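You operate a simulated robot arm through the tools that you are given. There is no shell and no other tool. Be economical: measure what you need, move in short steps, check, and stop when the job is done.

You run a simulated two-armed robot. Do the job below in one go: nothing can be reset, and whatever is moved stays where it is left.

JOB
Pick up the carton marked "caps" from the middle shelf of the shelving with one hand, pass it to the other hand and put it on the upper shelf of the shelving. Set down upright: carton.
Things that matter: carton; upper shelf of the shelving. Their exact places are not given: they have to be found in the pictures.

The check looks at the end state, three seconds after you hand in, the way a careful person would. Anything else that was tipped, shoved, dropped, spilled or broken makes it a failure. A push-on lid holds only when it is set on centred and level and pressed home; a screw cap is set on level and turned clockwise until tight.

ROBOT AND FRAMES
Two 7-joint arms with two-finger grippers on one trunk, on a base that drives. Base frame: it is fixed to the floor where the robot stands at the start and does not move with it; the origin is under the middle of the robot, x ahead of it, y to its left, z up. Lengths are in mm, angles in rad, forces in N, time in s.
The left shoulder is at the start at [60, 123, 1038], the right one opposite. With the tool pointing down near the work surface each hand reaches from about 360 to 800 mm from the robot's upright axis, wherever it stands, measured 20 degrees to its own side. Places, roughly: upper shelf of the shelving [700, 200, 1300]. Payload 1.47 kg a hand.
The tool frame of a hand sits at the grasp point between the pads (the TCP): z along the fingers, y along the line on which they close. The tips reach 16 mm beyond it. Largest opening 87 mm; the body of the gripper starts 55 mm behind the TCP.
Orientation is that of the tool frame in the base frame, as a unit quaternion [x, y, z, w]. With the fingers straight down and closing along the base's y, the tool's x points along the base's -x, its y along +y and its z along -z.

CONTROLS
- The arms move only by the tool send_rows. It takes "left_series", "right_series" or both (then of equal length, played together; a hand with none holds still); each is a list of rows, each a list of 7 numbers: the finger opening in mm, from 0 to 87, then the shift along the base's x, y, z in units of 500 mm (1.0 is 500 mm), then the turn, a rotation vector about the base's x, y, z in units of 180 degrees (1.0 is 180 degrees). In form: [[claw, x, y, z, ax, ay, az], ...]. A call has 1 to 20 rows; each row is the pose to reach, as a shift and turn from the pose commanded when the call began. A call with a number of a shift or a turn outside -1 to 1 is refused whole. Rows are played at 5 a second. More than 50 mm and 0.15 rad between two rows, or a gripper value outside its range, and nothing of the call is played. Where a pose cannot be reached the arm comes as near as it can. A force on the tool above 40 N (or 10 N above the force at the start of the call, whichever is more), or a blocked arm, ends the call early, and 0.2 s more pass. The fingers move at their own pace (about 153 mm/s each) and stop on an object; they squeeze with about 28 N. The grip force told is the motor's: it shows also when the fingers shut on nothing. Time passes only in rows, and 0.2 s behind the last, so rows that repeat a pose let the fingers close. The reply holds the time, the measured pose of the TCP, the force on the tool along the base axes, the opening and the grip force, in the units named above and with some noise, with the torque about the TCP (base axes, N m) and any sound that the robot's microphone picked up, and new pictures: "show" is both (left out), scene, wrist or none (wrist: the cameras of the hands that moved).
- Cameras (640 x 400 px; columns grow to the right, rows downward): "scene" is now at [98.8, 19.5, 1616.3]; the picture's right is [0.21, -0.98, 0.00], its down [-0.52, -0.11, -0.85] and it looks along [0.83, 0.18, -0.53] (base axes); focal length 214 px, centre (320, 200). "left" rides on the left gripper at [73, -12, -90] in its tool frame; the picture's right is [0.16, 0.99, 0.00], its down [-0.72, 0.12, -0.68] and it looks along [-0.67, 0.11, 0.73] (tool axes); focal length 247 px, centre (320, 200). "right" rides on the right gripper at [73, 12, -90] in its tool frame; the picture's right is [-0.16, 0.99, 0.00], its down [-0.72, -0.12, -0.68] and it looks along [-0.67, -0.11, 0.73] (tool axes); focal length 247 px, centre (320, 200).
- lift_body(by): slides the trunk up (or, below 0, down) by that many mm; the arms and the scene camera ride with it, the base frame stays. It gives what a move gives, with no picture.
- roll_base(legs): drives the robot by 1 to 6 legs, each [ahead, left, turn to the left] in mm, mm and rad, along the robot's own axes; the way and the turn of a leg run together, so that a leg with both is an arc; at most 1500 mm and 3.142 rad a leg. The arms and the cameras ride along, it lands a little off, and it stops where it bumps. It gives what a move gives, and a new picture of the scene camera.
- aim_head(pan, tilt): turns the head with the scene camera to pan (to the left, within 2.094 rad either way) and tilt (down, from -0.506 to 1.204), counted from straight ahead of the robot. It gives what a move gives, and a new picture of the scene camera.
- measure_at(camera, pixels): for up to 12 pixels [column, row] of the newest picture of that camera ("zoom" is the newest enlarged one), the place [x, y, z] in the base frame of the surface seen there, good to about 2 mm. The clock stands still meanwhile.
- inspect(camera, box): a new picture of the part [left, top, right, bottom] of that camera's present view, enlarged. The clock stands still meanwhile.
- close_job(): hands the job in; it is judged then, once.

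Work in short steps. Measure before you move; look again where a grasp or a placing could have gone wrong, and mend it. You have 80 turns and 260 pictures in all, those below and enlarged ones among them. Open the grippers and draw the arms clear of the work before you hand the job in, unless the task says otherwise; then end with one line.

The tools are called as a command line: name --argument value ..., lists and objects as JSON in quotes. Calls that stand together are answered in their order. send_rows: Moves the arms, as the interface text tells. Its arguments: {"type":"object","properties":{"left_series":{"type":"array","items":{"type":"array","items":{"type":"number"}}},"right_series":{"type":"array","items":{"type":"array","items":{"type":"number"}}},"show":{"type":"string","enum":["both","scene","wrist","none"]}},"required":[]} The other tools are called the same way: lift_body (by) slides the trunk up or down; roll_base (legs) drives the base; aim_head (pan, tilt) turns the head that bears the scene camera; measure_at (camera, pixels) gives the place of the surface under pixels of a picture; inspect (camera, box) takes an enlarged picture of a part of a camera's view; close_job () hands the job in.

At the start:

```text
time_s: 0.0
left_ee_pos: [373.9, 358.4, 1000.8]
left_tool_rot: [0.0, 1.0, 0.0, 0.0]
left_force: [-0.2, -0.5, 0.0]
left_ft_torque: [0.0, -0.01, 0.03]
left_opening: 86.7
left_gripper_force: 0.0
right_ee_pos: [386.1, -71.4, 1530.0]
right_tool_rot: [0.0, 1.0, 0.0, 0.001]
right_force: [0.6, 0.4, 0.6]
right_ft_torque: [-0.02, -0.03, 0.01]
right_opening: 87.2
right_gripper_force: 0.1
trunk travel left (down, up): [-193.0, 37.0]
robot x, y, heading: [2.0, -1.5, 0.002]
head pan, tilt: [0.216, 0.557]
```

scene: 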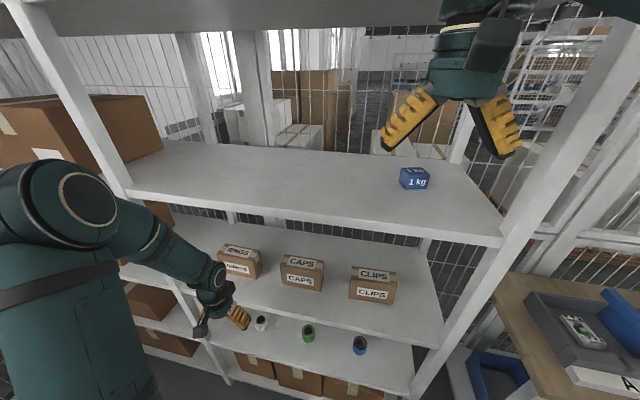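
right: 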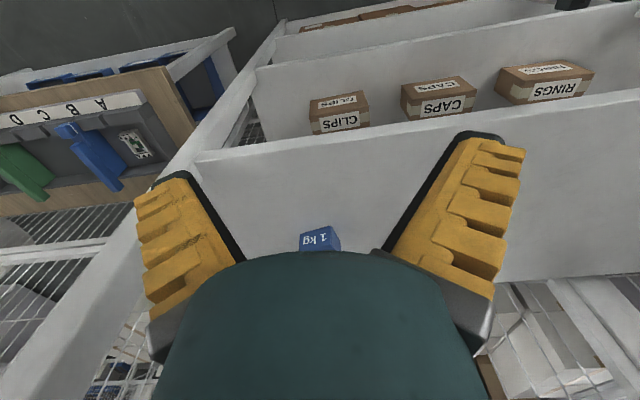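
left: 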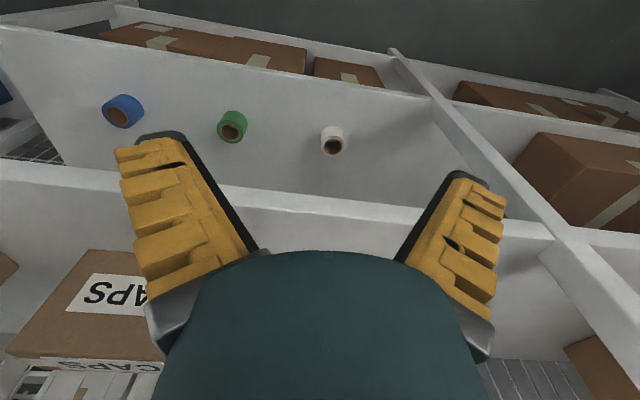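

The caps carton is at about (302,272) in the scene picture, on the middle shelf. The upper shelf holds a blue weight at (414,178). I'll measure the carton, its neighbours and both shelves.

inspect --camera "scene" --box '[200, 140, 440, 320]'

measure_at --camera "scene" --pixels '[[302, 264], [300, 281], [284, 257], [323, 262], [282, 284], [320, 289], [352, 268], [258, 268], [300, 310], [300, 190], [300, 213], [414, 172]]'

measure_at --camera "scene" --pixels '[[300, 150], [440, 165], [480, 220], [160, 185], [150, 155], [300, 222], [410, 180], [222, 240], [221, 265], [396, 280], [300, 240], [400, 215]]'

```text
2.22 times, centred on (320, 230) of scene
```

zoom: 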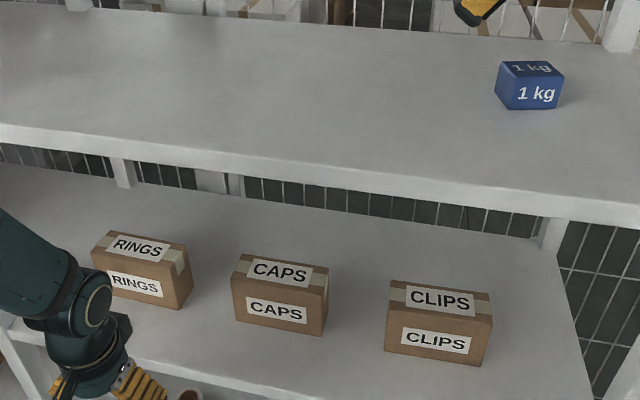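

```text
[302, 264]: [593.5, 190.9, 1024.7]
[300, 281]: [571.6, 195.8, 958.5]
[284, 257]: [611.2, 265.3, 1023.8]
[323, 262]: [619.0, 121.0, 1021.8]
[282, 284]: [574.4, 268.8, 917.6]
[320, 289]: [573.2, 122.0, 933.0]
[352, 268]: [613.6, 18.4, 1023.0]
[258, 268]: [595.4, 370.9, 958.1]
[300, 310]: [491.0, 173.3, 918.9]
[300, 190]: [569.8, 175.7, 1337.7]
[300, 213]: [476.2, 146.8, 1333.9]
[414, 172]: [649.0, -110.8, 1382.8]
```

```text
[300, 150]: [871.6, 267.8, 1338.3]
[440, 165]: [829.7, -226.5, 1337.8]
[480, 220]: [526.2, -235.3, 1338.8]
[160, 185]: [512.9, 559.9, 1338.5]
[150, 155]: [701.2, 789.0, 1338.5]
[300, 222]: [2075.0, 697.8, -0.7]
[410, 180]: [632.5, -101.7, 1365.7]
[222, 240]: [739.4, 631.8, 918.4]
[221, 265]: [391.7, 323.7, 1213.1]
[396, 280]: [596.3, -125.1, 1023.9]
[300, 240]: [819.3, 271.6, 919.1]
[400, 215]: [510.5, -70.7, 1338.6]
```

Carton top is at z≈1023, the middle shelf at 918 and the upper shelf top at 1338. I'll measure the carton's corners and depth in the zoom picture, plus the neighbouring cartons.

measure_at --camera "zoom" --pixels '[[242, 257], [325, 271], [320, 291], [235, 276], [236, 310], [319, 332], [278, 263], [276, 285], [184, 252], [190, 300], [390, 286], [388, 345]]'

measure_at --camera "right" --pixels '[[402, 86], [416, 103], [474, 91], [463, 78], [440, 92], [420, 140], [250, 160], [400, 190], [474, 108], [600, 110], [500, 130], [350, 150]]'

measure_at --camera "left" --pixels '[[50, 165], [330, 205], [60, 200], [560, 220], [450, 130], [330, 190]]'

```text
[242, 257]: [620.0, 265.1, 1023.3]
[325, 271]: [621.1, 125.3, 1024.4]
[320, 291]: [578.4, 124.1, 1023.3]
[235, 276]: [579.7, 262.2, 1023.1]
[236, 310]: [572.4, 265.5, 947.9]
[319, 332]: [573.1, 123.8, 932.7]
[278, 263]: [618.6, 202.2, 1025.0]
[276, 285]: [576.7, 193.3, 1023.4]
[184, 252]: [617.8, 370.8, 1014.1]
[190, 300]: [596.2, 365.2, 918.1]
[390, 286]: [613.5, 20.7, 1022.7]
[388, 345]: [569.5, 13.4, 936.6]
```

```text
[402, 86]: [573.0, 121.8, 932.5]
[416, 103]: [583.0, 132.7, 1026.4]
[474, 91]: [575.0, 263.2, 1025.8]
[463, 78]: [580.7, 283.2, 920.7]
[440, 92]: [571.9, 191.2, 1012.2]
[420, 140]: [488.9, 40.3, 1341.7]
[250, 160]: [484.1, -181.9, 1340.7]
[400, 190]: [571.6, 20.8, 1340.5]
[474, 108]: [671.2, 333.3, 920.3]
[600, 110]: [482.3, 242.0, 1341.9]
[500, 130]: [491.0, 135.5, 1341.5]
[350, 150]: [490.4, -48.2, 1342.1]
```

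```text
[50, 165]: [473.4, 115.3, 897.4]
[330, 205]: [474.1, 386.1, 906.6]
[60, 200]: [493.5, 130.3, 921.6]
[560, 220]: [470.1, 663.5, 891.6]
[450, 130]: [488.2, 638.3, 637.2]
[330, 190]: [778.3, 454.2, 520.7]
```

The carton spans x≈572–628, y≈121–268 and z 918–1023. Next I'll look at the left arm's wrist geometry, to judge whether it fits in the gap under the upper shelf.

inspect --camera "scene" --box '[0, 150, 280, 360]'

measure_at --camera "scene" --pixels '[[80, 195], [130, 215], [165, 240], [190, 260], [205, 275], [218, 275], [212, 300], [200, 330], [237, 318], [40, 250], [300, 222], [240, 290]]'

```text
1.90 times, centred on (140, 255) of scene
```

zoom: 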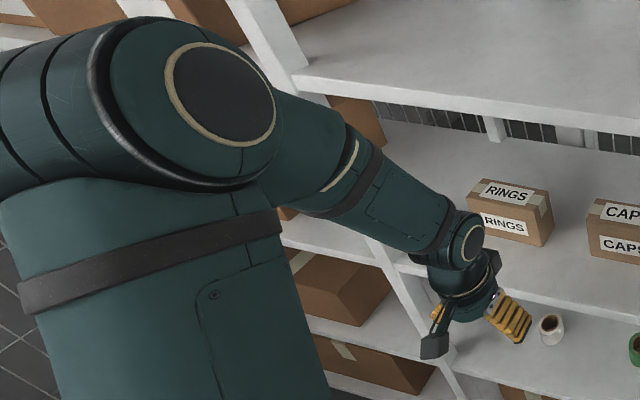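

```text
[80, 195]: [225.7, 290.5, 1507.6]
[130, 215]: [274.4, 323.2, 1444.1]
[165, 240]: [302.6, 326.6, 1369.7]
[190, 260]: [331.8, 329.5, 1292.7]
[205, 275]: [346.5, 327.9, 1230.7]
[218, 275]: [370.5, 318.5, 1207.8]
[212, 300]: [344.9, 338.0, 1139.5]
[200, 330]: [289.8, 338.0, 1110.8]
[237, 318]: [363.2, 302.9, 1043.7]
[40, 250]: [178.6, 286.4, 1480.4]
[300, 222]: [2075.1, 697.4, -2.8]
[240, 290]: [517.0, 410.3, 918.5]
```

The left elbow rides high, so the forearm would hit the upper shelf. Lowering the trunk and backing off the base would flatten it. First I need the height of the upper shelf's underside.

inspect --camera "scene" --box '[220, 180, 320, 240]'

measure_at --camera "scene" --pixels '[[300, 214], [300, 215], [300, 216], [300, 217], [300, 218], [300, 219], [300, 220], [300, 221]]'

```text
6.40 times, centred on (270, 210) of scene
```

zoom: 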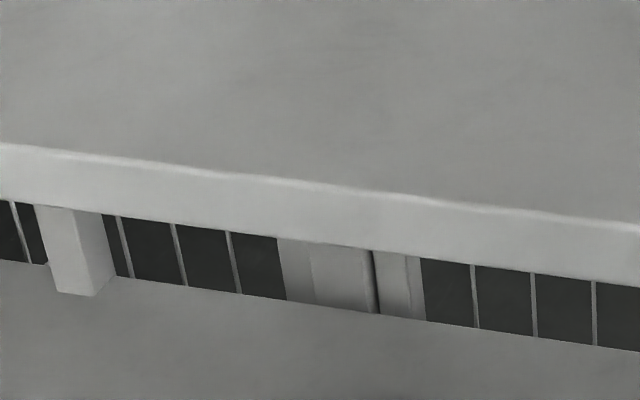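

```text
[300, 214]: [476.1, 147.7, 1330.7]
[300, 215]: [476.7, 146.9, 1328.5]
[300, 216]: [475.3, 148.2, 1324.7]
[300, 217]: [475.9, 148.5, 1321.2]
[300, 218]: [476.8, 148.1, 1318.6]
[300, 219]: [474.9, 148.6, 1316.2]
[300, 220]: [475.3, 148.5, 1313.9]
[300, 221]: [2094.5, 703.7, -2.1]
```

The upper shelf underside is at z≈1313, so the gap runs 918–1313. I'll back the base 150 mm, then lower the trunk so the forearm can enter flat.

roll_base --legs '[[-150, 0, 0]]'

lift_body --by -185

aim_head --pan 0.25 --tilt 0.35

```text
time_s: 1.4
left_ee_pos: [221.1, 357.7, 1000.0]
left_tool_rot: [0.0, 1.0, 0.0, 0.0]
left_force: [-0.1, 0.4, -0.5]
left_ft_torque: [0.03, -0.01, -0.03]
left_opening: 87.0
left_gripper_force: 0.1
right_ee_pos: [233.9, -71.2, 1530.7]
right_tool_rot: [0.0, 1.0, 0.0, 0.001]
right_force: [-0.2, -0.4, 0.2]
right_ft_torque: [0.01, -0.01, -0.02]
right_opening: 87.0
right_gripper_force: 0.0
trunk travel left (down, up): [-193.0, 37.0]
robot x, y, heading: [-151.5, 1.9, -0.003]
head pan, tilt: [0.216, 0.557]
```

scene: 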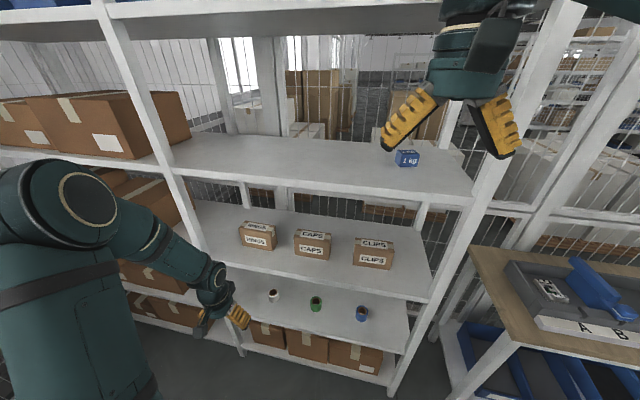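

```text
time_s: 3.4
left_ee_pos: [221.7, 358.3, 815.5]
left_tool_rot: [0.001, 1.0, 0.0, 0.001]
left_force: [-0.4, -0.4, 0.1]
left_ft_torque: [0.02, 0.07, -0.03]
left_opening: 87.0
left_gripper_force: 0.0
right_ee_pos: [235.0, -71.1, 1345.9]
right_tool_rot: [-0.001, 1.0, 0.0, 0.0]
right_force: [-0.3, 0.8, 0.8]
right_ft_torque: [-0.01, -0.01, 0.02]
right_opening: 87.2
right_gripper_force: 0.1
trunk travel left (down, up): [-8.0, 222.0]
robot x, y, heading: [-149.6, 0.3, -0.001]
head pan, tilt: [0.216, 0.557]
```

```text
time_s: 4.2
left_ee_pos: [221.6, 357.6, 815.5]
left_tool_rot: [0.0, 1.0, 0.0, 0.0]
left_force: [0.9, -0.9, 0.2]
left_ft_torque: [-0.01, 0.02, -0.01]
left_opening: 87.0
left_gripper_force: 0.0
right_ee_pos: [234.3, -71.8, 1345.0]
right_tool_rot: [0.001, 1.0, 0.0, 0.001]
right_force: [-0.1, -0.2, 0.1]
right_ft_torque: [0.0, 0.01, -0.03]
right_opening: 87.2
right_gripper_force: 0.0
trunk travel left (down, up): [-8.0, 222.0]
robot x, y, heading: [-151.7, -3.0, -0.002]
head pan, tilt: [0.25, 0.351]
```

scene: 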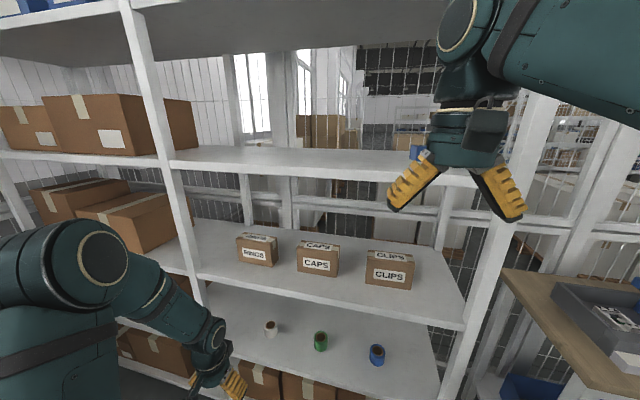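

Now I'll turn the left hand -90° about z so its fingers close along x. In the same move it goes to about (380, 318, 1010), in front of the gap between RINGS and CAPS.

send_rows --left_series '[[87, 0.029, -0.007, 0.035, 0, 0, -0.0455], [87, 0.058, -0.014, 0.071, 0, 0, -0.0909], [87, 0.086, -0.021, 0.106, 0, 0, -0.1364], [87, 0.115, -0.029, 0.142, 0, 0, -0.1818], [87, 0.144, -0.036, 0.177, 0, 0, -0.2273], [87, 0.173, -0.043, 0.213, 0, 0, -0.2727], [87, 0.202, -0.05, 0.248, 0, 0, -0.3182], [87, 0.23, -0.057, 0.284, 0, 0, -0.3636], [87, 0.259, -0.064, 0.319, 0, 0, -0.4091], [87, 0.288, -0.072, 0.355, 0, 0, -0.4545], [87, 0.317, -0.08, 0.39, 0, 0, -0.5]]'

```text
time_s: 6.6
left_ee_pos: [383.5, 317.6, 1010.3]
left_tool_rot: [0.708, 0.706, 0.0, 0.0]
left_force: [-0.9, -0.8, -0.1]
left_ft_torque: [-0.01, -0.01, -0.01]
left_opening: 86.8
left_gripper_force: 0.1
right_ee_pos: [236.5, -71.5, 1345.6]
right_tool_rot: [0.001, 1.0, 0.0, 0.0]
right_force: [-0.2, -0.2, -0.3]
right_ft_torque: [0.0, -0.04, -0.03]
right_opening: 87.1
right_gripper_force: 0.1
trunk travel left (down, up): [-8.0, 222.0]
robot x, y, heading: [-153.7, -2.0, -0.001]
head pan, tilt: [0.25, 0.351]
```

scene: 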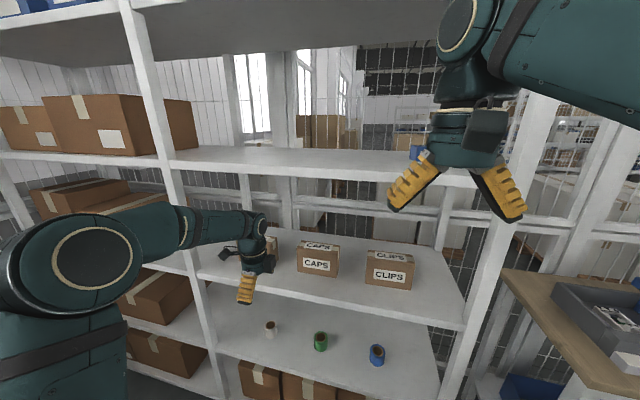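
left: 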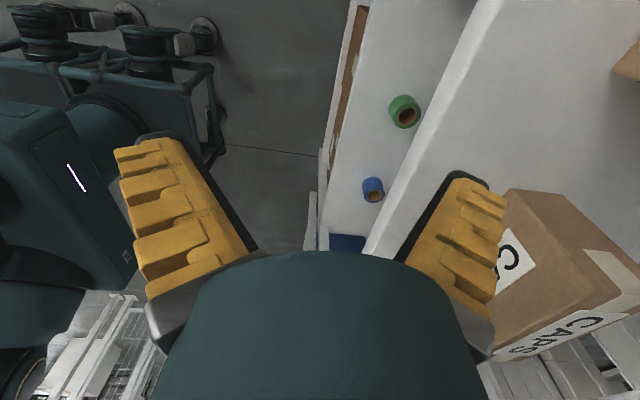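

The forearm is nearly horizontal now. I'll measure the top of the wrist against the 1313 underside, and the carton's left face from the left camera.

measure_at --camera "scene" --pixels '[[255, 216], [235, 211], [200, 210], [170, 210], [258, 230], [275, 245]]'

measure_at --camera "left" --pixels '[[520, 200], [510, 330], [612, 296], [560, 197], [632, 275], [540, 250]]'

```text
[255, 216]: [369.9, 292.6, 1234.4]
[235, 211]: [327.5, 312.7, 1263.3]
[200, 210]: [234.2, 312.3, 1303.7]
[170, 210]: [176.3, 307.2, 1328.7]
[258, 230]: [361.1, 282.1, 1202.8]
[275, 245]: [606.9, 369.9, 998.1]
```

```text
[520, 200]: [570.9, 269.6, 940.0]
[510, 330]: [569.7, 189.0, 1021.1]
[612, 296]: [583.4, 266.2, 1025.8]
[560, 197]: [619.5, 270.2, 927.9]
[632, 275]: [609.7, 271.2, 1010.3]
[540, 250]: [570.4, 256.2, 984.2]
```

Wrist top is about 1234 and the forearm will flatten further as the arm extends, so there is clearance. I'll move the hand in along x, at y≈318 between the cartons, to x≈599.

send_rows --left_series '[[87, 0.05, 0, -0.01, 0, 0, 0], [87, 0.11, 0, -0.02, 0, 0, 0], [87, 0.17, 0, -0.024, 0, 0, 0], [87, 0.23, 0, -0.024, 0, 0, 0], [87, 0.29, 0, -0.024, 0, 0, 0], [87, 0.35, 0, -0.024, 0, 0, 0], [87, 0.4, 0, -0.024, 0, 0, 0], [87, 0.431, 0, -0.024, 0, 0, 0], [87, 0.431, 0, -0.024, 0, 0, 0]]'

```text
time_s: 8.6
left_ee_pos: [576.7, 314.7, 994.6]
left_tool_rot: [0.707, 0.707, 0.0, 0.0]
left_force: [-0.1, 1.1, 0.4]
left_ft_torque: [-0.05, 0.0, 0.05]
left_opening: 86.9
left_gripper_force: 0.1
left hand out of reach, approached as far as the arm can: row 7, 8, 9
right_ee_pos: [234.1, -72.2, 1344.9]
right_tool_rot: [-0.001, 1.0, 0.0, 0.001]
right_force: [0.4, 1.0, 0.1]
right_ft_torque: [0.0, 0.0, -0.03]
right_opening: 86.9
right_gripper_force: 0.0
trunk travel left (down, up): [-8.0, 222.0]
robot x, y, heading: [-152.7, 3.4, 0.001]
head pan, tilt: [0.25, 0.351]
```

scene: 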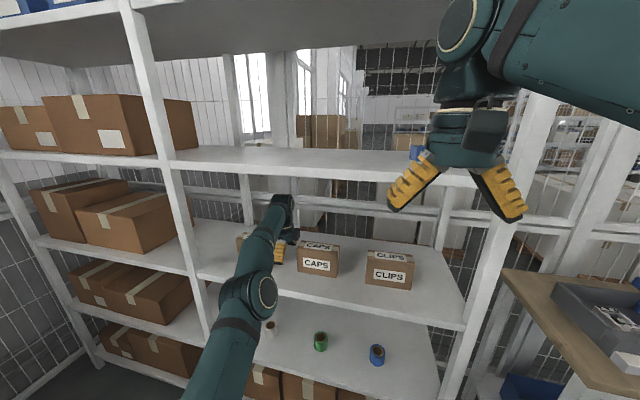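
left: 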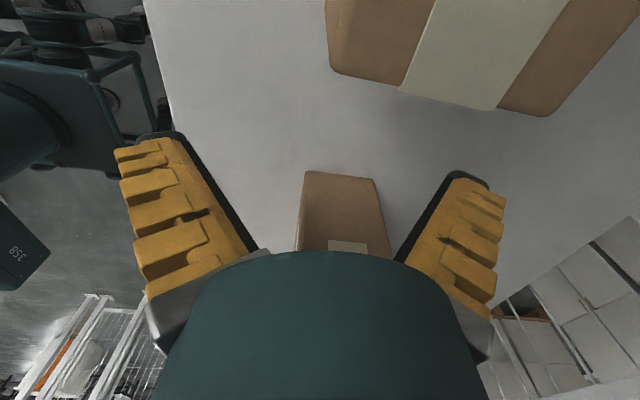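

The arm is nearly straight, 22 mm short of the target, with its elbow now low. I'll check the forearm's clearance over the middle shelf's front edge before driving ahead a little.

measure_at --camera "scene" --pixels '[[262, 292], [248, 300], [258, 250], [245, 270], [270, 225], [283, 200], [235, 330], [265, 260]]'

measure_at --camera "left" --pixels '[[310, 175], [370, 182], [300, 245], [385, 240], [335, 70], [550, 112]]'

```text
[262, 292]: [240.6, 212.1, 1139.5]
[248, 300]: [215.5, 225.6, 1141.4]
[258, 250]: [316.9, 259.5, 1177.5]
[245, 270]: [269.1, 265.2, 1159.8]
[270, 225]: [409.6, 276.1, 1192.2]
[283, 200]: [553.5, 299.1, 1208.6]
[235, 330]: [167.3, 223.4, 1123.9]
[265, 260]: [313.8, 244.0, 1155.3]
```

```text
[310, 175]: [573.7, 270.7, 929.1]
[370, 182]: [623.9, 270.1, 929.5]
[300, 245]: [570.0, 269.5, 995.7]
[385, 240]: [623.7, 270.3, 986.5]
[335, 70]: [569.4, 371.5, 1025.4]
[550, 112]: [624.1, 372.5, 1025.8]
```

The carton's depth is confirmed at x 570–625 (centre 597.5), with its left face at y 270. The forearm is well above the shelf, so I'll drive 45 mm ahead to gain reach slack.

roll_base --legs '[[45, 0, 0]]'

```text
time_s: 9.5
left_ee_pos: [622.7, 315.8, 992.5]
left_tool_rot: [0.707, 0.707, -0.001, 0.0]
left_force: [0.6, 0.2, 0.2]
left_ft_torque: [-0.04, -0.02, 0.01]
left_opening: 87.2
left_gripper_force: 0.0
right_ee_pos: [282.7, -70.5, 1344.7]
right_tool_rot: [-0.001, 1.0, 0.0, 0.0]
right_force: [1.0, 0.1, -0.9]
right_ft_torque: [0.02, 0.06, 0.02]
right_opening: 86.9
right_gripper_force: 0.1
trunk travel left (down, up): [-8.0, 222.0]
robot x, y, heading: [-105.5, 1.3, 0.0]
head pan, tilt: [0.25, 0.351]
```

scene: 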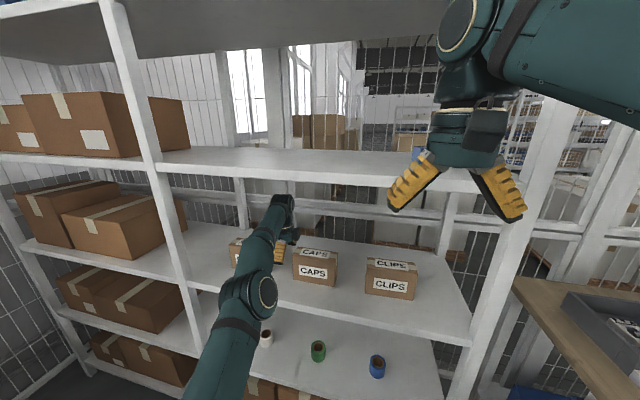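

I'll make a small x correction first, because the commanded pose may differ from the measured one.

send_rows --left_series '[[87, -0.02, 0, 0, 0, 0, 0], [87, -0.05, 0, 0, 0, 0, 0], [87, -0.05, 0, 0, 0, 0, 0]]' --show "wrist"

```text
time_s: 10.3
left_ee_pos: [596.1, 315.1, 993.5]
left_tool_rot: [0.706, 0.708, 0.001, 0.0]
left_force: [0.5, 0.1, -0.1]
left_ft_torque: [0.0, 0.02, 0.03]
left_opening: 87.0
left_gripper_force: 0.1
right_ee_pos: [280.4, -70.7, 1344.8]
right_tool_rot: [-0.001, 1.0, 0.0, 0.0]
right_force: [-0.1, -0.3, -0.6]
right_ft_torque: [-0.02, 0.01, 0.02]
right_opening: 87.3
right_gripper_force: 0.0
trunk travel left (down, up): [-8.0, 222.0]
robot x, y, heading: [-104.0, 1.2, -0.0]
head pan, tilt: [0.25, 0.351]
```

left: 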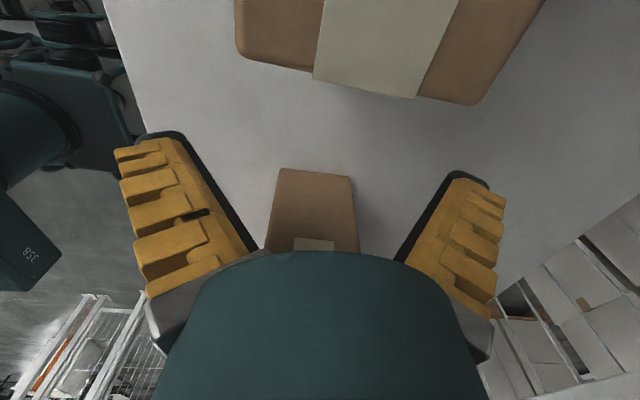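

The hand is at x 596, well centred. Next I'll slide along -y to y≈230 so the fingers straddle the left part of the carton, watching the force.

send_rows --left_series '[[87, 0.003, -0.03, 0, 0, 0, 0], [87, 0.003, -0.06, 0, 0, 0, 0], [87, 0.003, -0.09, 0, 0, 0, 0], [87, 0.003, -0.12, 0, 0, 0, 0], [87, 0.003, -0.15, 0, 0, 0, 0], [87, 0.003, -0.171, 0, 0, 0, 0], [87, 0.003, -0.171, 0, 0, 0, 0]]'

```text
time_s: 11.9
left_ee_pos: [598.6, 231.2, 993.8]
left_tool_rot: [0.707, 0.708, 0.0, 0.0]
left_force: [0.3, 0.2, -0.2]
left_ft_torque: [-0.01, 0.0, 0.02]
left_opening: 87.0
left_gripper_force: 0.1
right_ee_pos: [280.7, -71.3, 1344.7]
right_tool_rot: [-0.001, 1.0, 0.0, 0.001]
right_force: [-0.1, -0.5, 0.3]
right_ft_torque: [0.0, 0.02, -0.01]
right_opening: 87.2
right_gripper_force: 0.0
trunk travel left (down, up): [-8.0, 222.0]
robot x, y, heading: [-105.3, -0.9, 0.002]
head pan, tilt: [0.25, 0.351]
```

scene: 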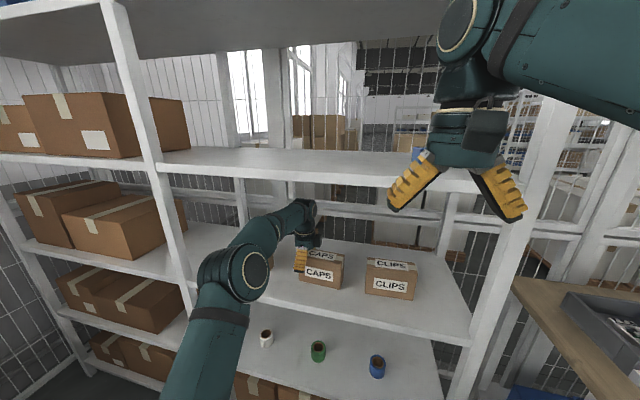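
left: 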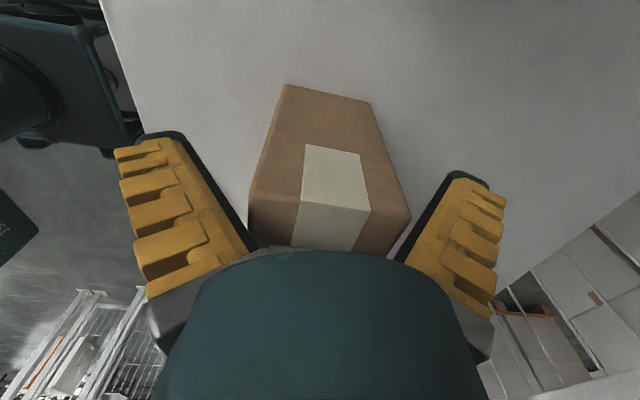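

The fingers straddle the carton cleanly. I'll close and check the grip.

send_rows --left_series '[[50, 0, 0, 0, 0, 0, 0], [40, 0, 0, 0, 0, 0, 0], [40, 0, 0, 0, 0, 0, 0], [40, 0, 0, 0, 0, 0, 0]]' --show "wrist"

```text
time_s: 12.9
left_ee_pos: [598.2, 231.0, 994.0]
left_tool_rot: [0.707, 0.707, -0.001, -0.001]
left_force: [-0.6, 0.4, 0.9]
left_ft_torque: [0.21, 0.01, 0.03]
left_opening: 65.1
left_gripper_force: 28.5
right_ee_pos: [280.4, -71.1, 1345.6]
right_tool_rot: [-0.001, 1.0, 0.001, 0.001]
right_force: [0.0, -0.1, -0.5]
right_ft_torque: [0.01, 0.05, 0.04]
right_opening: 87.2
right_gripper_force: 0.0
trunk travel left (down, up): [-8.0, 222.0]
robot x, y, heading: [-103.3, 1.5, 0.005]
head pan, tilt: [0.25, 0.351]
```

left: 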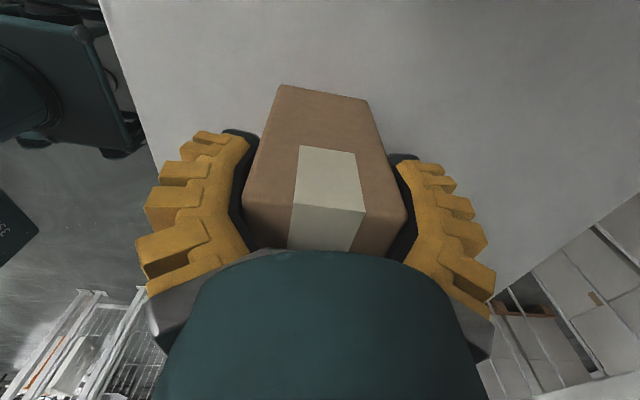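

Gripped at 65 mm with 28 N. I'll lift 30 mm and see whether it hangs level.

send_rows --left_series '[[40, 0, 0, 0.01, 0, 0, 0], [40, 0, 0, 0.03, 0, 0, 0], [40, 0, 0, 0.05, 0, 0, 0], [40, 0, 0, 0.07, 0, 0, 0]]'

```text
time_s: 13.9
left_ee_pos: [598.1, 230.5, 1028.6]
left_tool_rot: [0.706, 0.708, 0.0, -0.001]
left_force: [-0.9, 1.3, 0.0]
left_ft_torque: [0.11, 0.03, 0.01]
left_opening: 51.4
left_gripper_force: 28.3
right_ee_pos: [280.7, -70.0, 1346.3]
right_tool_rot: [-0.001, 1.0, 0.0, 0.0]
right_force: [0.3, 0.1, -0.3]
right_ft_torque: [-0.01, 0.01, 0.0]
right_opening: 87.3
right_gripper_force: 0.1
trunk travel left (down, up): [-8.0, 222.0]
robot x, y, heading: [-105.6, -1.9, -0.002]
head pan, tilt: [0.25, 0.351]
```

scene: 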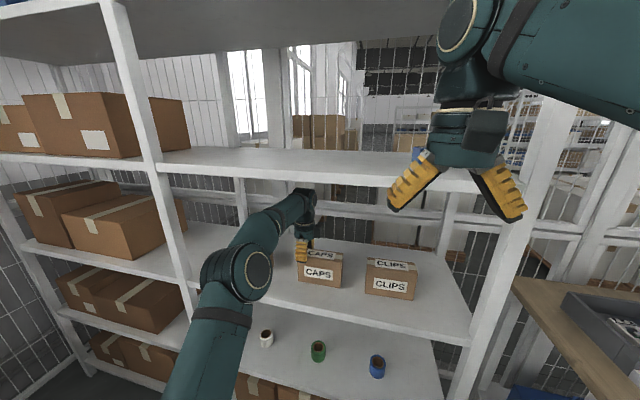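
left: 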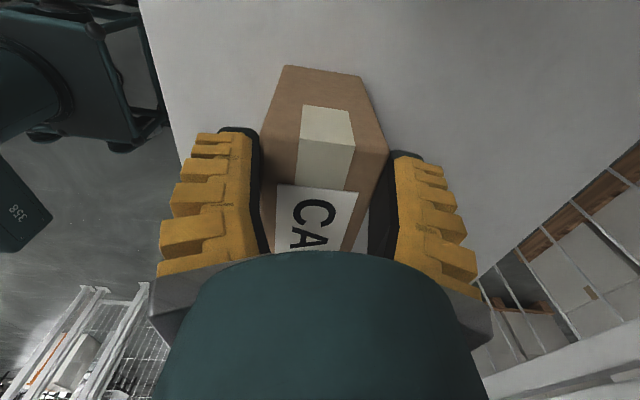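

The opening fell from 65 to 51 mm and the carton looks lower in the fingers, so it may have slipped. I'll measure where it is now.

inspect --camera "scene" --box '[270, 220, 370, 300]'

measure_at --camera "left" --pixels '[[290, 75], [358, 85], [275, 170], [385, 150], [320, 150], [270, 140], [320, 215], [255, 180], [395, 180], [340, 70]]'

measure_at --camera "scene" --pixels '[[320, 272], [320, 255], [341, 256], [338, 288], [301, 276], [303, 255], [301, 245], [320, 285]]'

```text
5.00 times, centred on (320, 260) of scene
```

zoom: 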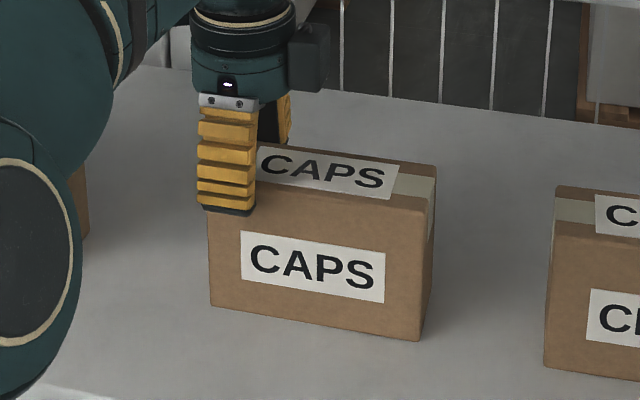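

```text
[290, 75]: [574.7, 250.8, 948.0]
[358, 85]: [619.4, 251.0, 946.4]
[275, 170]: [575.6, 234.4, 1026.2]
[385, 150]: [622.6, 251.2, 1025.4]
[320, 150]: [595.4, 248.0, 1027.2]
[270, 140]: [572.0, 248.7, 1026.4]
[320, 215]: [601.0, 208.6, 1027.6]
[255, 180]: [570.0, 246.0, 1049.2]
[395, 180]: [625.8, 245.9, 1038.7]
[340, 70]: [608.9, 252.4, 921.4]
```

```text
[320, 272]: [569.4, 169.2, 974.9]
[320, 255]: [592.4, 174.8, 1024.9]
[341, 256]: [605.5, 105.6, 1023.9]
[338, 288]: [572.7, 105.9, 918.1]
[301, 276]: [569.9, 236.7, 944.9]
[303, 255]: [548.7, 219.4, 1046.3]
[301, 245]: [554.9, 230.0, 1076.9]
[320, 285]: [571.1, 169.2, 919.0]
```

The carton didn't lift: it stayed on the shelf, slid 18 mm to -y (now y 104–252), and the fingers slipped up it. I'll check whether the fingers are parallel or splayed at this opening.

inspect --camera "left" --box '[140, 60, 500, 285]'

measure_at --camera "left" --pixels '[[240, 128], [256, 140], [262, 200], [265, 240], [250, 150], [400, 155], [388, 175], [380, 230], [405, 152], [200, 145], [190, 230], [440, 170]]'

```text
1.78 times, centred on (320, 172) of left
```

zoom: 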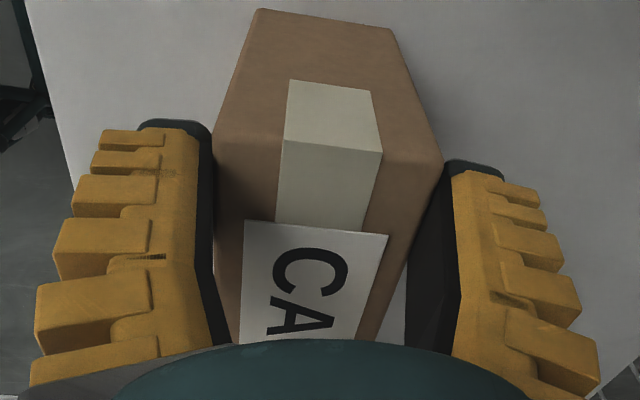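

```text
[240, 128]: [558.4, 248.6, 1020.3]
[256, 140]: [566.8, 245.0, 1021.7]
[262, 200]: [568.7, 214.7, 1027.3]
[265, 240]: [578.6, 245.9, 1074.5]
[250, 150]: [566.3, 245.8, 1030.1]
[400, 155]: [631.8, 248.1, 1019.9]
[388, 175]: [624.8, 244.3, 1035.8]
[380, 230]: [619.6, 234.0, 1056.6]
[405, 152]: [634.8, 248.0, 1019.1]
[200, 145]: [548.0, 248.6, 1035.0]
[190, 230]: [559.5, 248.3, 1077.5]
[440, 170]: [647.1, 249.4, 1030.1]
```

The pads are splayed about 10° at this opening, so they caught only the top edge, and off-centre as well. I'll open, rise clear of the carton top, and check the pads' free shape at about 57 mm.

send_rows --left_series '[[75, 0, 0, 0, 0, 0, 0], [75, 0, 0, 0, 0, 0, 0], [75, 0, 0, 0.03, 0, 0, 0], [75, 0, 0, 0.06, 0, 0, 0], [57, 0, 0, 0.06, 0, 0, 0], [57, 0, 0, 0.06, 0, 0, 0]]'

inspect --camera "left" --box '[140, 60, 500, 285]'

measure_at --camera "zoom" --pixels '[[190, 125], [205, 160], [210, 220], [215, 280], [220, 320], [450, 170], [440, 220], [440, 280], [445, 330], [300, 40], [300, 200], [390, 170]]'

```text
time_s: 15.3
left_ee_pos: [596.4, 230.7, 1058.6]
left_tool_rot: [0.707, 0.707, 0.0, 0.0]
left_force: [-0.8, -0.2, 0.1]
left_ft_torque: [0.03, -0.01, -0.02]
left_opening: 61.7
left_gripper_force: 4.2
right_ee_pos: [278.9, -71.1, 1344.7]
right_tool_rot: [-0.001, 1.0, 0.0, 0.001]
right_force: [-0.5, 0.3, -0.8]
right_ft_torque: [0.02, 0.01, -0.01]
right_opening: 87.2
right_gripper_force: 0.0
trunk travel left (down, up): [-8.0, 222.0]
robot x, y, heading: [-104.2, -1.2, -0.0]
head pan, tilt: [0.25, 0.351]
```

scene: 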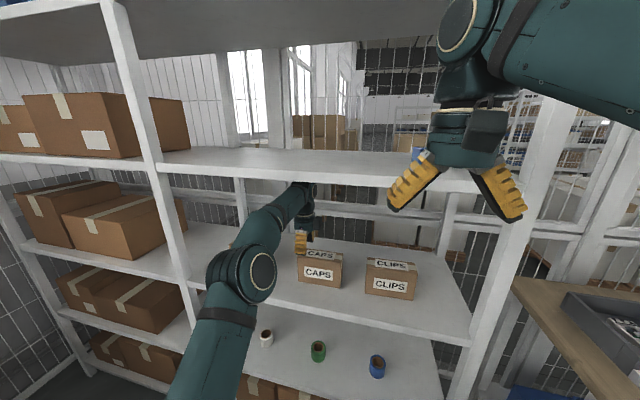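
left: 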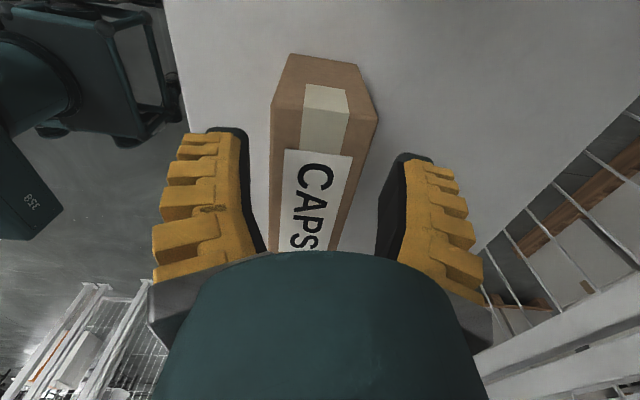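

```text
1.78 times, centred on (320, 172) of left
```

zoom: 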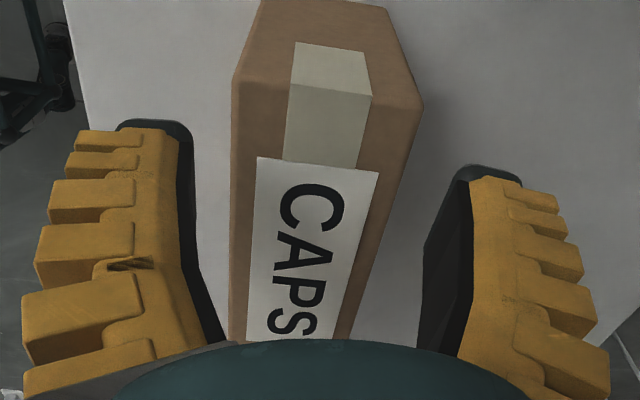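

```text
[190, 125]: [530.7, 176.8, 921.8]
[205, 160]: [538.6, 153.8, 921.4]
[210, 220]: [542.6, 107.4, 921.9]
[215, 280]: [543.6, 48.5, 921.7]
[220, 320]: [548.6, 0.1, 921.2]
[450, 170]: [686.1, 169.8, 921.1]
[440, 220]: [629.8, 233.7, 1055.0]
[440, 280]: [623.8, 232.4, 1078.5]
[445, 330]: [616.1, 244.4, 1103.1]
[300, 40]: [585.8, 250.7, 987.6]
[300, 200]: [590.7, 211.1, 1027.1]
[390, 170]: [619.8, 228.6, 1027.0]
```

The pads splay when open and conform partly under load, and the earlier slide dragged the carton to a centre of y≈178. I'll reopen, move over the true centre (597.5, 178) and descend to TCP z≈996 for a centred grip.

send_rows --left_series '[[87, 0.001, -0.03, 0, 0, 0, 0], [87, 0.002, -0.07, 0, 0, 0, 0], [87, 0.002, -0.105, 0, 0, 0, 0], [87, 0.002, -0.105, -0.03, 0, 0, 0], [87, 0.002, -0.105, -0.06, 0, 0, 0], [87, 0.002, -0.105, -0.09, 0, 0, 0], [87, 0.002, -0.105, -0.125, 0, 0, 0], [87, 0.002, -0.105, -0.125, 0, 0, 0]]'

```text
time_s: 17.1
left_ee_pos: [598.6, 178.1, 995.6]
left_tool_rot: [0.707, 0.707, -0.001, 0.0]
left_force: [-0.2, 0.7, 1.0]
left_ft_torque: [0.03, -0.04, 0.03]
left_opening: 87.0
left_gripper_force: 0.1
right_ee_pos: [280.4, -71.4, 1344.6]
right_tool_rot: [-0.001, 1.0, 0.0, 0.0]
right_force: [0.7, 0.5, 0.2]
right_ft_torque: [0.02, 0.04, 0.0]
right_opening: 87.2
right_gripper_force: 0.0
trunk travel left (down, up): [-8.0, 222.0]
robot x, y, heading: [-106.9, 4.4, 0.004]
head pan, tilt: [0.25, 0.351]
```

scene: 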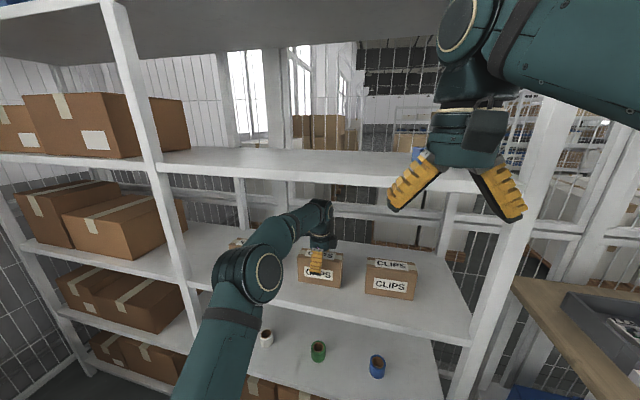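
left: 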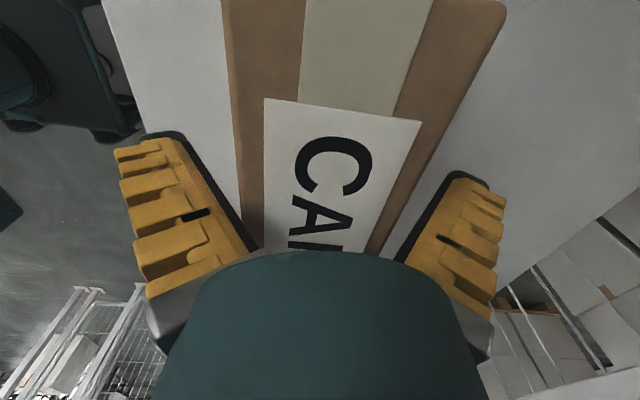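

No contact force on the way down. I'll close fully and hold for a second so the fingers settle.

send_rows --left_series '[[50, 0, 0, 0, 0, 0, 0], [20, 0, 0, 0, 0, 0, 0], [0, 0, 0, 0, 0, 0, 0], [0, 0, 0, 0, 0, 0, 0], [0, 0, 0, 0, 0, 0, 0]]'

inspect --camera "left" --box '[140, 60, 500, 285]'

```text
time_s: 18.3
left_ee_pos: [598.9, 176.6, 996.1]
left_tool_rot: [0.707, 0.708, -0.001, 0.0]
left_force: [0.7, 0.7, 1.2]
left_ft_torque: [-0.01, -0.01, -0.03]
left_opening: 64.8
left_gripper_force: 27.9
right_ee_pos: [280.5, -70.1, 1344.8]
right_tool_rot: [-0.001, 1.0, 0.0, 0.0]
right_force: [-0.1, -0.5, -0.2]
right_ft_torque: [-0.04, -0.04, 0.04]
right_opening: 86.8
right_gripper_force: 0.1
trunk travel left (down, up): [-8.0, 222.0]
robot x, y, heading: [-105.6, 0.3, -0.0]
head pan, tilt: [0.25, 0.351]
```

scene: 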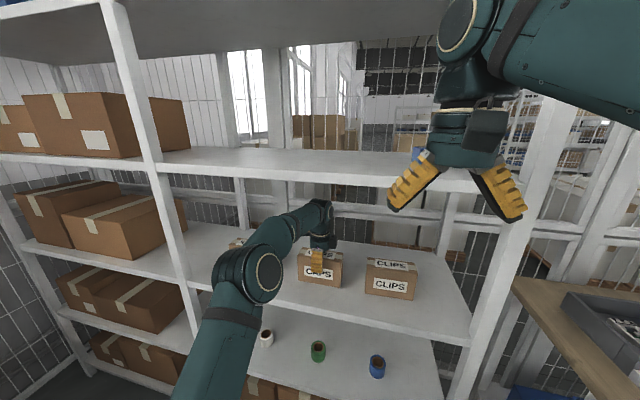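
left: 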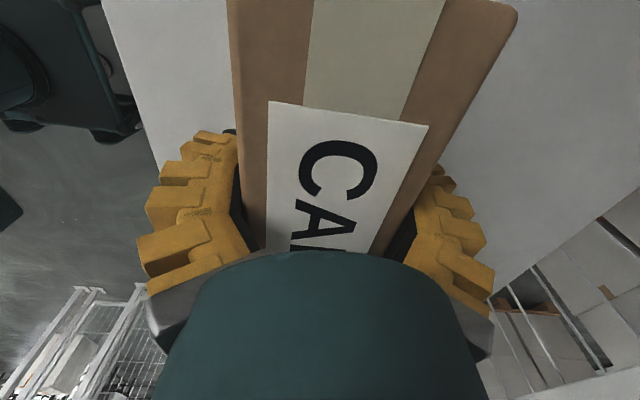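

```text
1.78 times, centred on (320, 172) of left
```

zoom: 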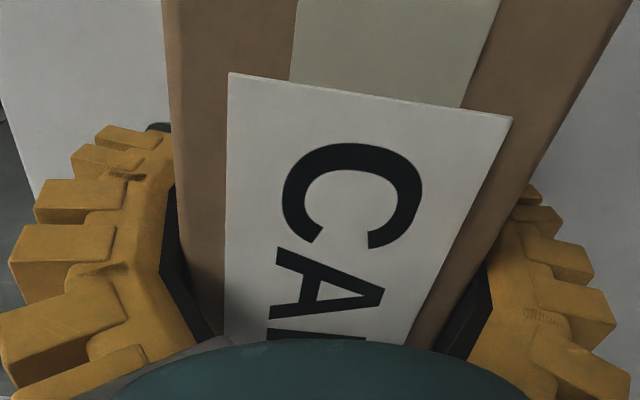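

The fingers now conform to the faces at a 64.8 mm reading. I'll lift slowly by 12 mm and check the load and the opening.

send_rows --left_series '[[0, 0, 0, 0.006, 0, 0, 0], [0, 0, 0, 0.012, 0, 0, 0], [0, 0, 0, 0.018, 0, 0, 0], [0, 0, 0, 0.024, 0, 0, 0]]' --show "scene"

inspect --camera "scene" --box '[270, 220, 370, 300]'

```text
time_s: 19.3
left_ee_pos: [599.4, 177.5, 1007.9]
left_tool_rot: [0.706, 0.708, 0.0, 0.0]
left_force: [-1.0, -0.5, -3.0]
left_ft_torque: [0.0, -0.01, 0.01]
left_opening: 64.7
left_gripper_force: 27.9
right_ee_pos: [281.5, -71.3, 1345.7]
right_tool_rot: [-0.001, 1.0, -0.001, 0.001]
right_force: [0.1, -0.2, 0.7]
right_ft_torque: [0.02, 0.02, 0.0]
right_opening: 87.1
right_gripper_force: 0.0
trunk travel left (down, up): [-8.0, 222.0]
robot x, y, heading: [-108.9, -0.4, 0.003]
head pan, tilt: [0.25, 0.351]
```

scene: 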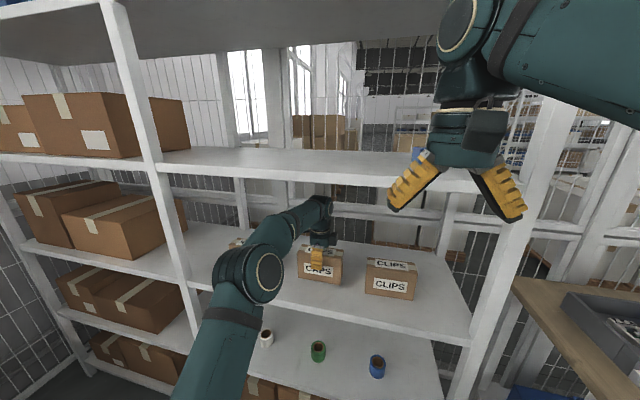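

```text
5.00 times, centred on (320, 260) of scene
```

zoom: 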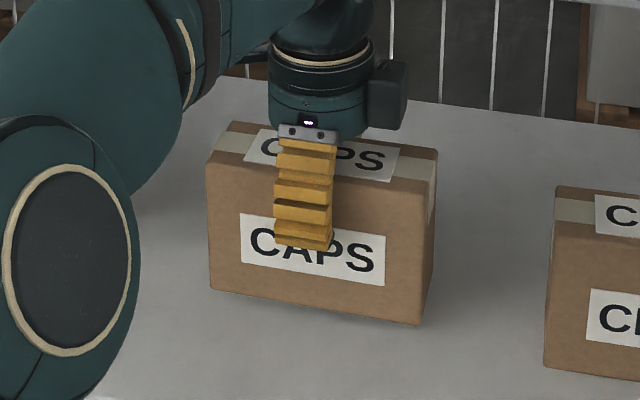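

It lifted cleanly: load is about 3–4 N and the grip steady at 64.7 mm. I'll raise 25 mm more, then back the base out 300 mm so the arm's shape inside the shelf gap doesn't change.

send_rows --left_series '[[0, 0, 0, 0.016, 0, 0, 0], [0, 0, 0, 0.032, 0, 0, 0], [0, 0, 0, 0.05, 0, 0, 0], [0, 0, 0, 0.05, 0, 0, 0]]' --show "none"

roll_base --legs '[[-150, 0, 0], [-150, 0, 0]]'

```text
time_s: 20.3
left_ee_pos: [600.0, 177.5, 1033.0]
left_tool_rot: [0.707, 0.707, 0.0, 0.0]
left_force: [0.3, 0.4, -2.7]
left_ft_torque: [0.02, -0.02, 0.0]
left_opening: 64.6
left_gripper_force: 27.8
right_ee_pos: [281.4, -70.0, 1346.2]
right_tool_rot: [-0.001, 1.0, 0.0, 0.0]
right_force: [0.0, 0.6, 0.1]
right_ft_torque: [-0.02, 0.01, 0.0]
right_opening: 86.9
right_gripper_force: 0.0
trunk travel left (down, up): [-8.0, 222.0]
robot x, y, heading: [-103.4, -0.7, 0.002]
head pan, tilt: [0.25, 0.351]
```

```text
time_s: 22.6
left_ee_pos: [300.1, 178.9, 1033.4]
left_tool_rot: [0.706, 0.709, 0.0, 0.0]
left_force: [-0.9, -0.4, -3.1]
left_ft_torque: [0.0, -0.03, 0.0]
left_opening: 64.5
left_gripper_force: 28.4
right_ee_pos: [-17.7, -70.9, 1344.6]
right_tool_rot: [-0.002, 1.0, 0.0, 0.001]
right_force: [-0.3, 0.2, 0.9]
right_ft_torque: [-0.03, -0.05, 0.0]
right_opening: 86.9
right_gripper_force: 0.1
trunk travel left (down, up): [-8.0, 222.0]
robot x, y, heading: [-402.1, 2.2, 0.007]
head pan, tilt: [0.25, 0.351]
```

scene: 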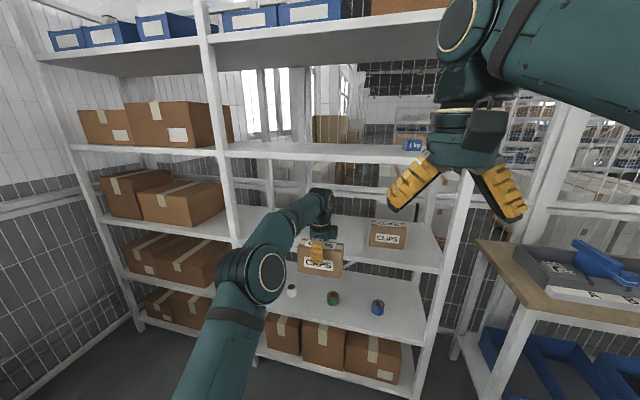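

The carton is out, at TCP (300,179,1033), gripped at its centre. The right hand will take its right end from the side, closing along x and tilted 15° down. I'll first bring the left hand closer (x≈90) while the right hand yaws -90°.

send_rows --left_series '[[0, -0.038, 0, 0, 0, 0, 0], [0, -0.076, 0, 0, 0, 0, 0], [0, -0.114, 0, 0, 0, 0, 0], [0, -0.152, 0, 0, 0, 0, 0], [0, -0.19, 0, 0, 0, 0, 0], [0, -0.228, 0, 0, 0, 0, 0], [0, -0.266, 0, 0, 0, 0, 0], [0, -0.304, 0, 0, 0, 0, 0], [0, -0.342, 0, 0, 0, 0, 0], [0, -0.38, 0, 0, 0, 0, 0], [0, -0.42, 0, 0, 0, 0, 0]]' --right_series '[[87, 0.018, -0.02, 0, 0, 0, -0.0455], [87, 0.036, -0.04, 0, 0, 0, -0.0909], [87, 0.054, -0.06, 0, 0, 0, -0.1364], [87, 0.072, -0.08, 0, 0, 0, -0.1818], [87, 0.09, -0.1, 0, 0, 0, -0.2273], [87, 0.108, -0.12, 0, 0, 0, -0.2727], [87, 0.126, -0.14, 0, 0, 0, -0.3182], [87, 0.144, -0.16, 0, 0, 0, -0.3636], [87, 0.162, -0.18, 0, 0, 0, -0.4091], [87, 0.18, -0.2, 0, 0, 0, -0.4545], [87, 0.2, -0.22, 0, 0, 0, -0.5]]'

```text
time_s: 25.0
left_ee_pos: [87.2, 177.1, 1038.2]
left_tool_rot: [0.706, 0.708, 0.003, 0.001]
left_force: [-0.9, -1.9, -3.5]
left_ft_torque: [0.06, -0.07, -0.03]
left_opening: 64.0
left_gripper_force: 28.1
right_ee_pos: [10.4, -188.9, 1346.5]
right_tool_rot: [0.699, 0.715, 0.004, 0.003]
right_force: [-0.8, -1.2, 0.3]
right_ft_torque: [0.09, -0.07, 0.0]
right_opening: 87.2
right_gripper_force: 0.1
right hand out of reach, approached as far as the arm can: row 8, 9, 10, 11
trunk travel left (down, up): [-8.0, 222.0]
robot x, y, heading: [-405.7, -2.3, 0.009]
head pan, tilt: [0.25, 0.351]
```

scene: 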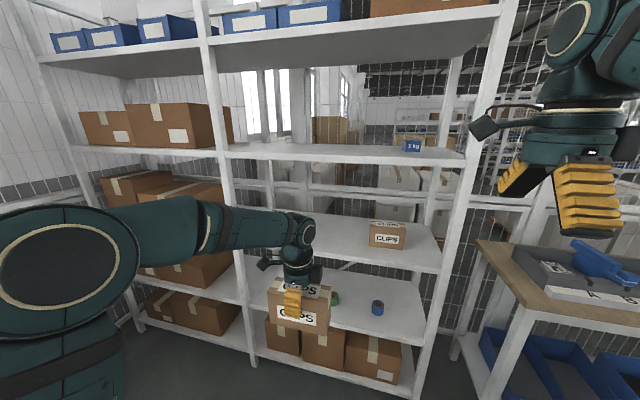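
right: 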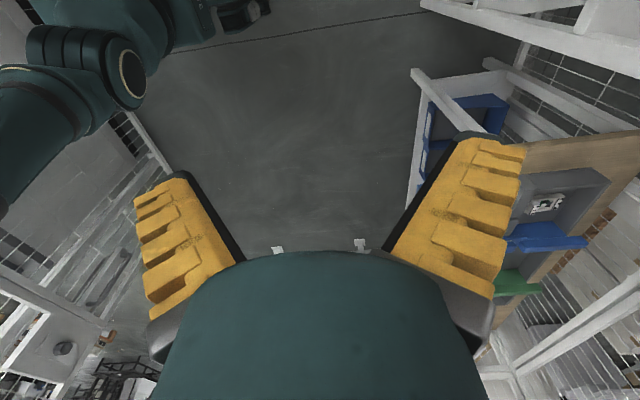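
left: 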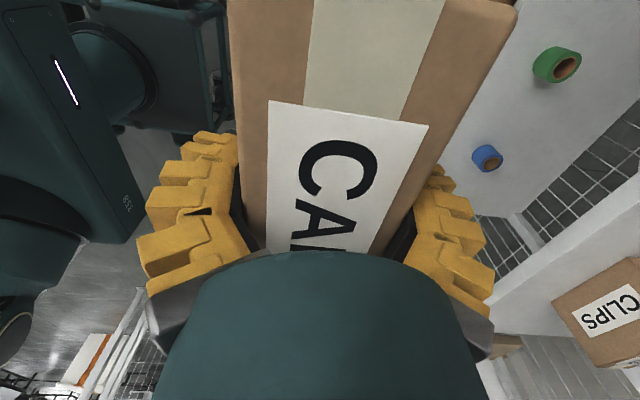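

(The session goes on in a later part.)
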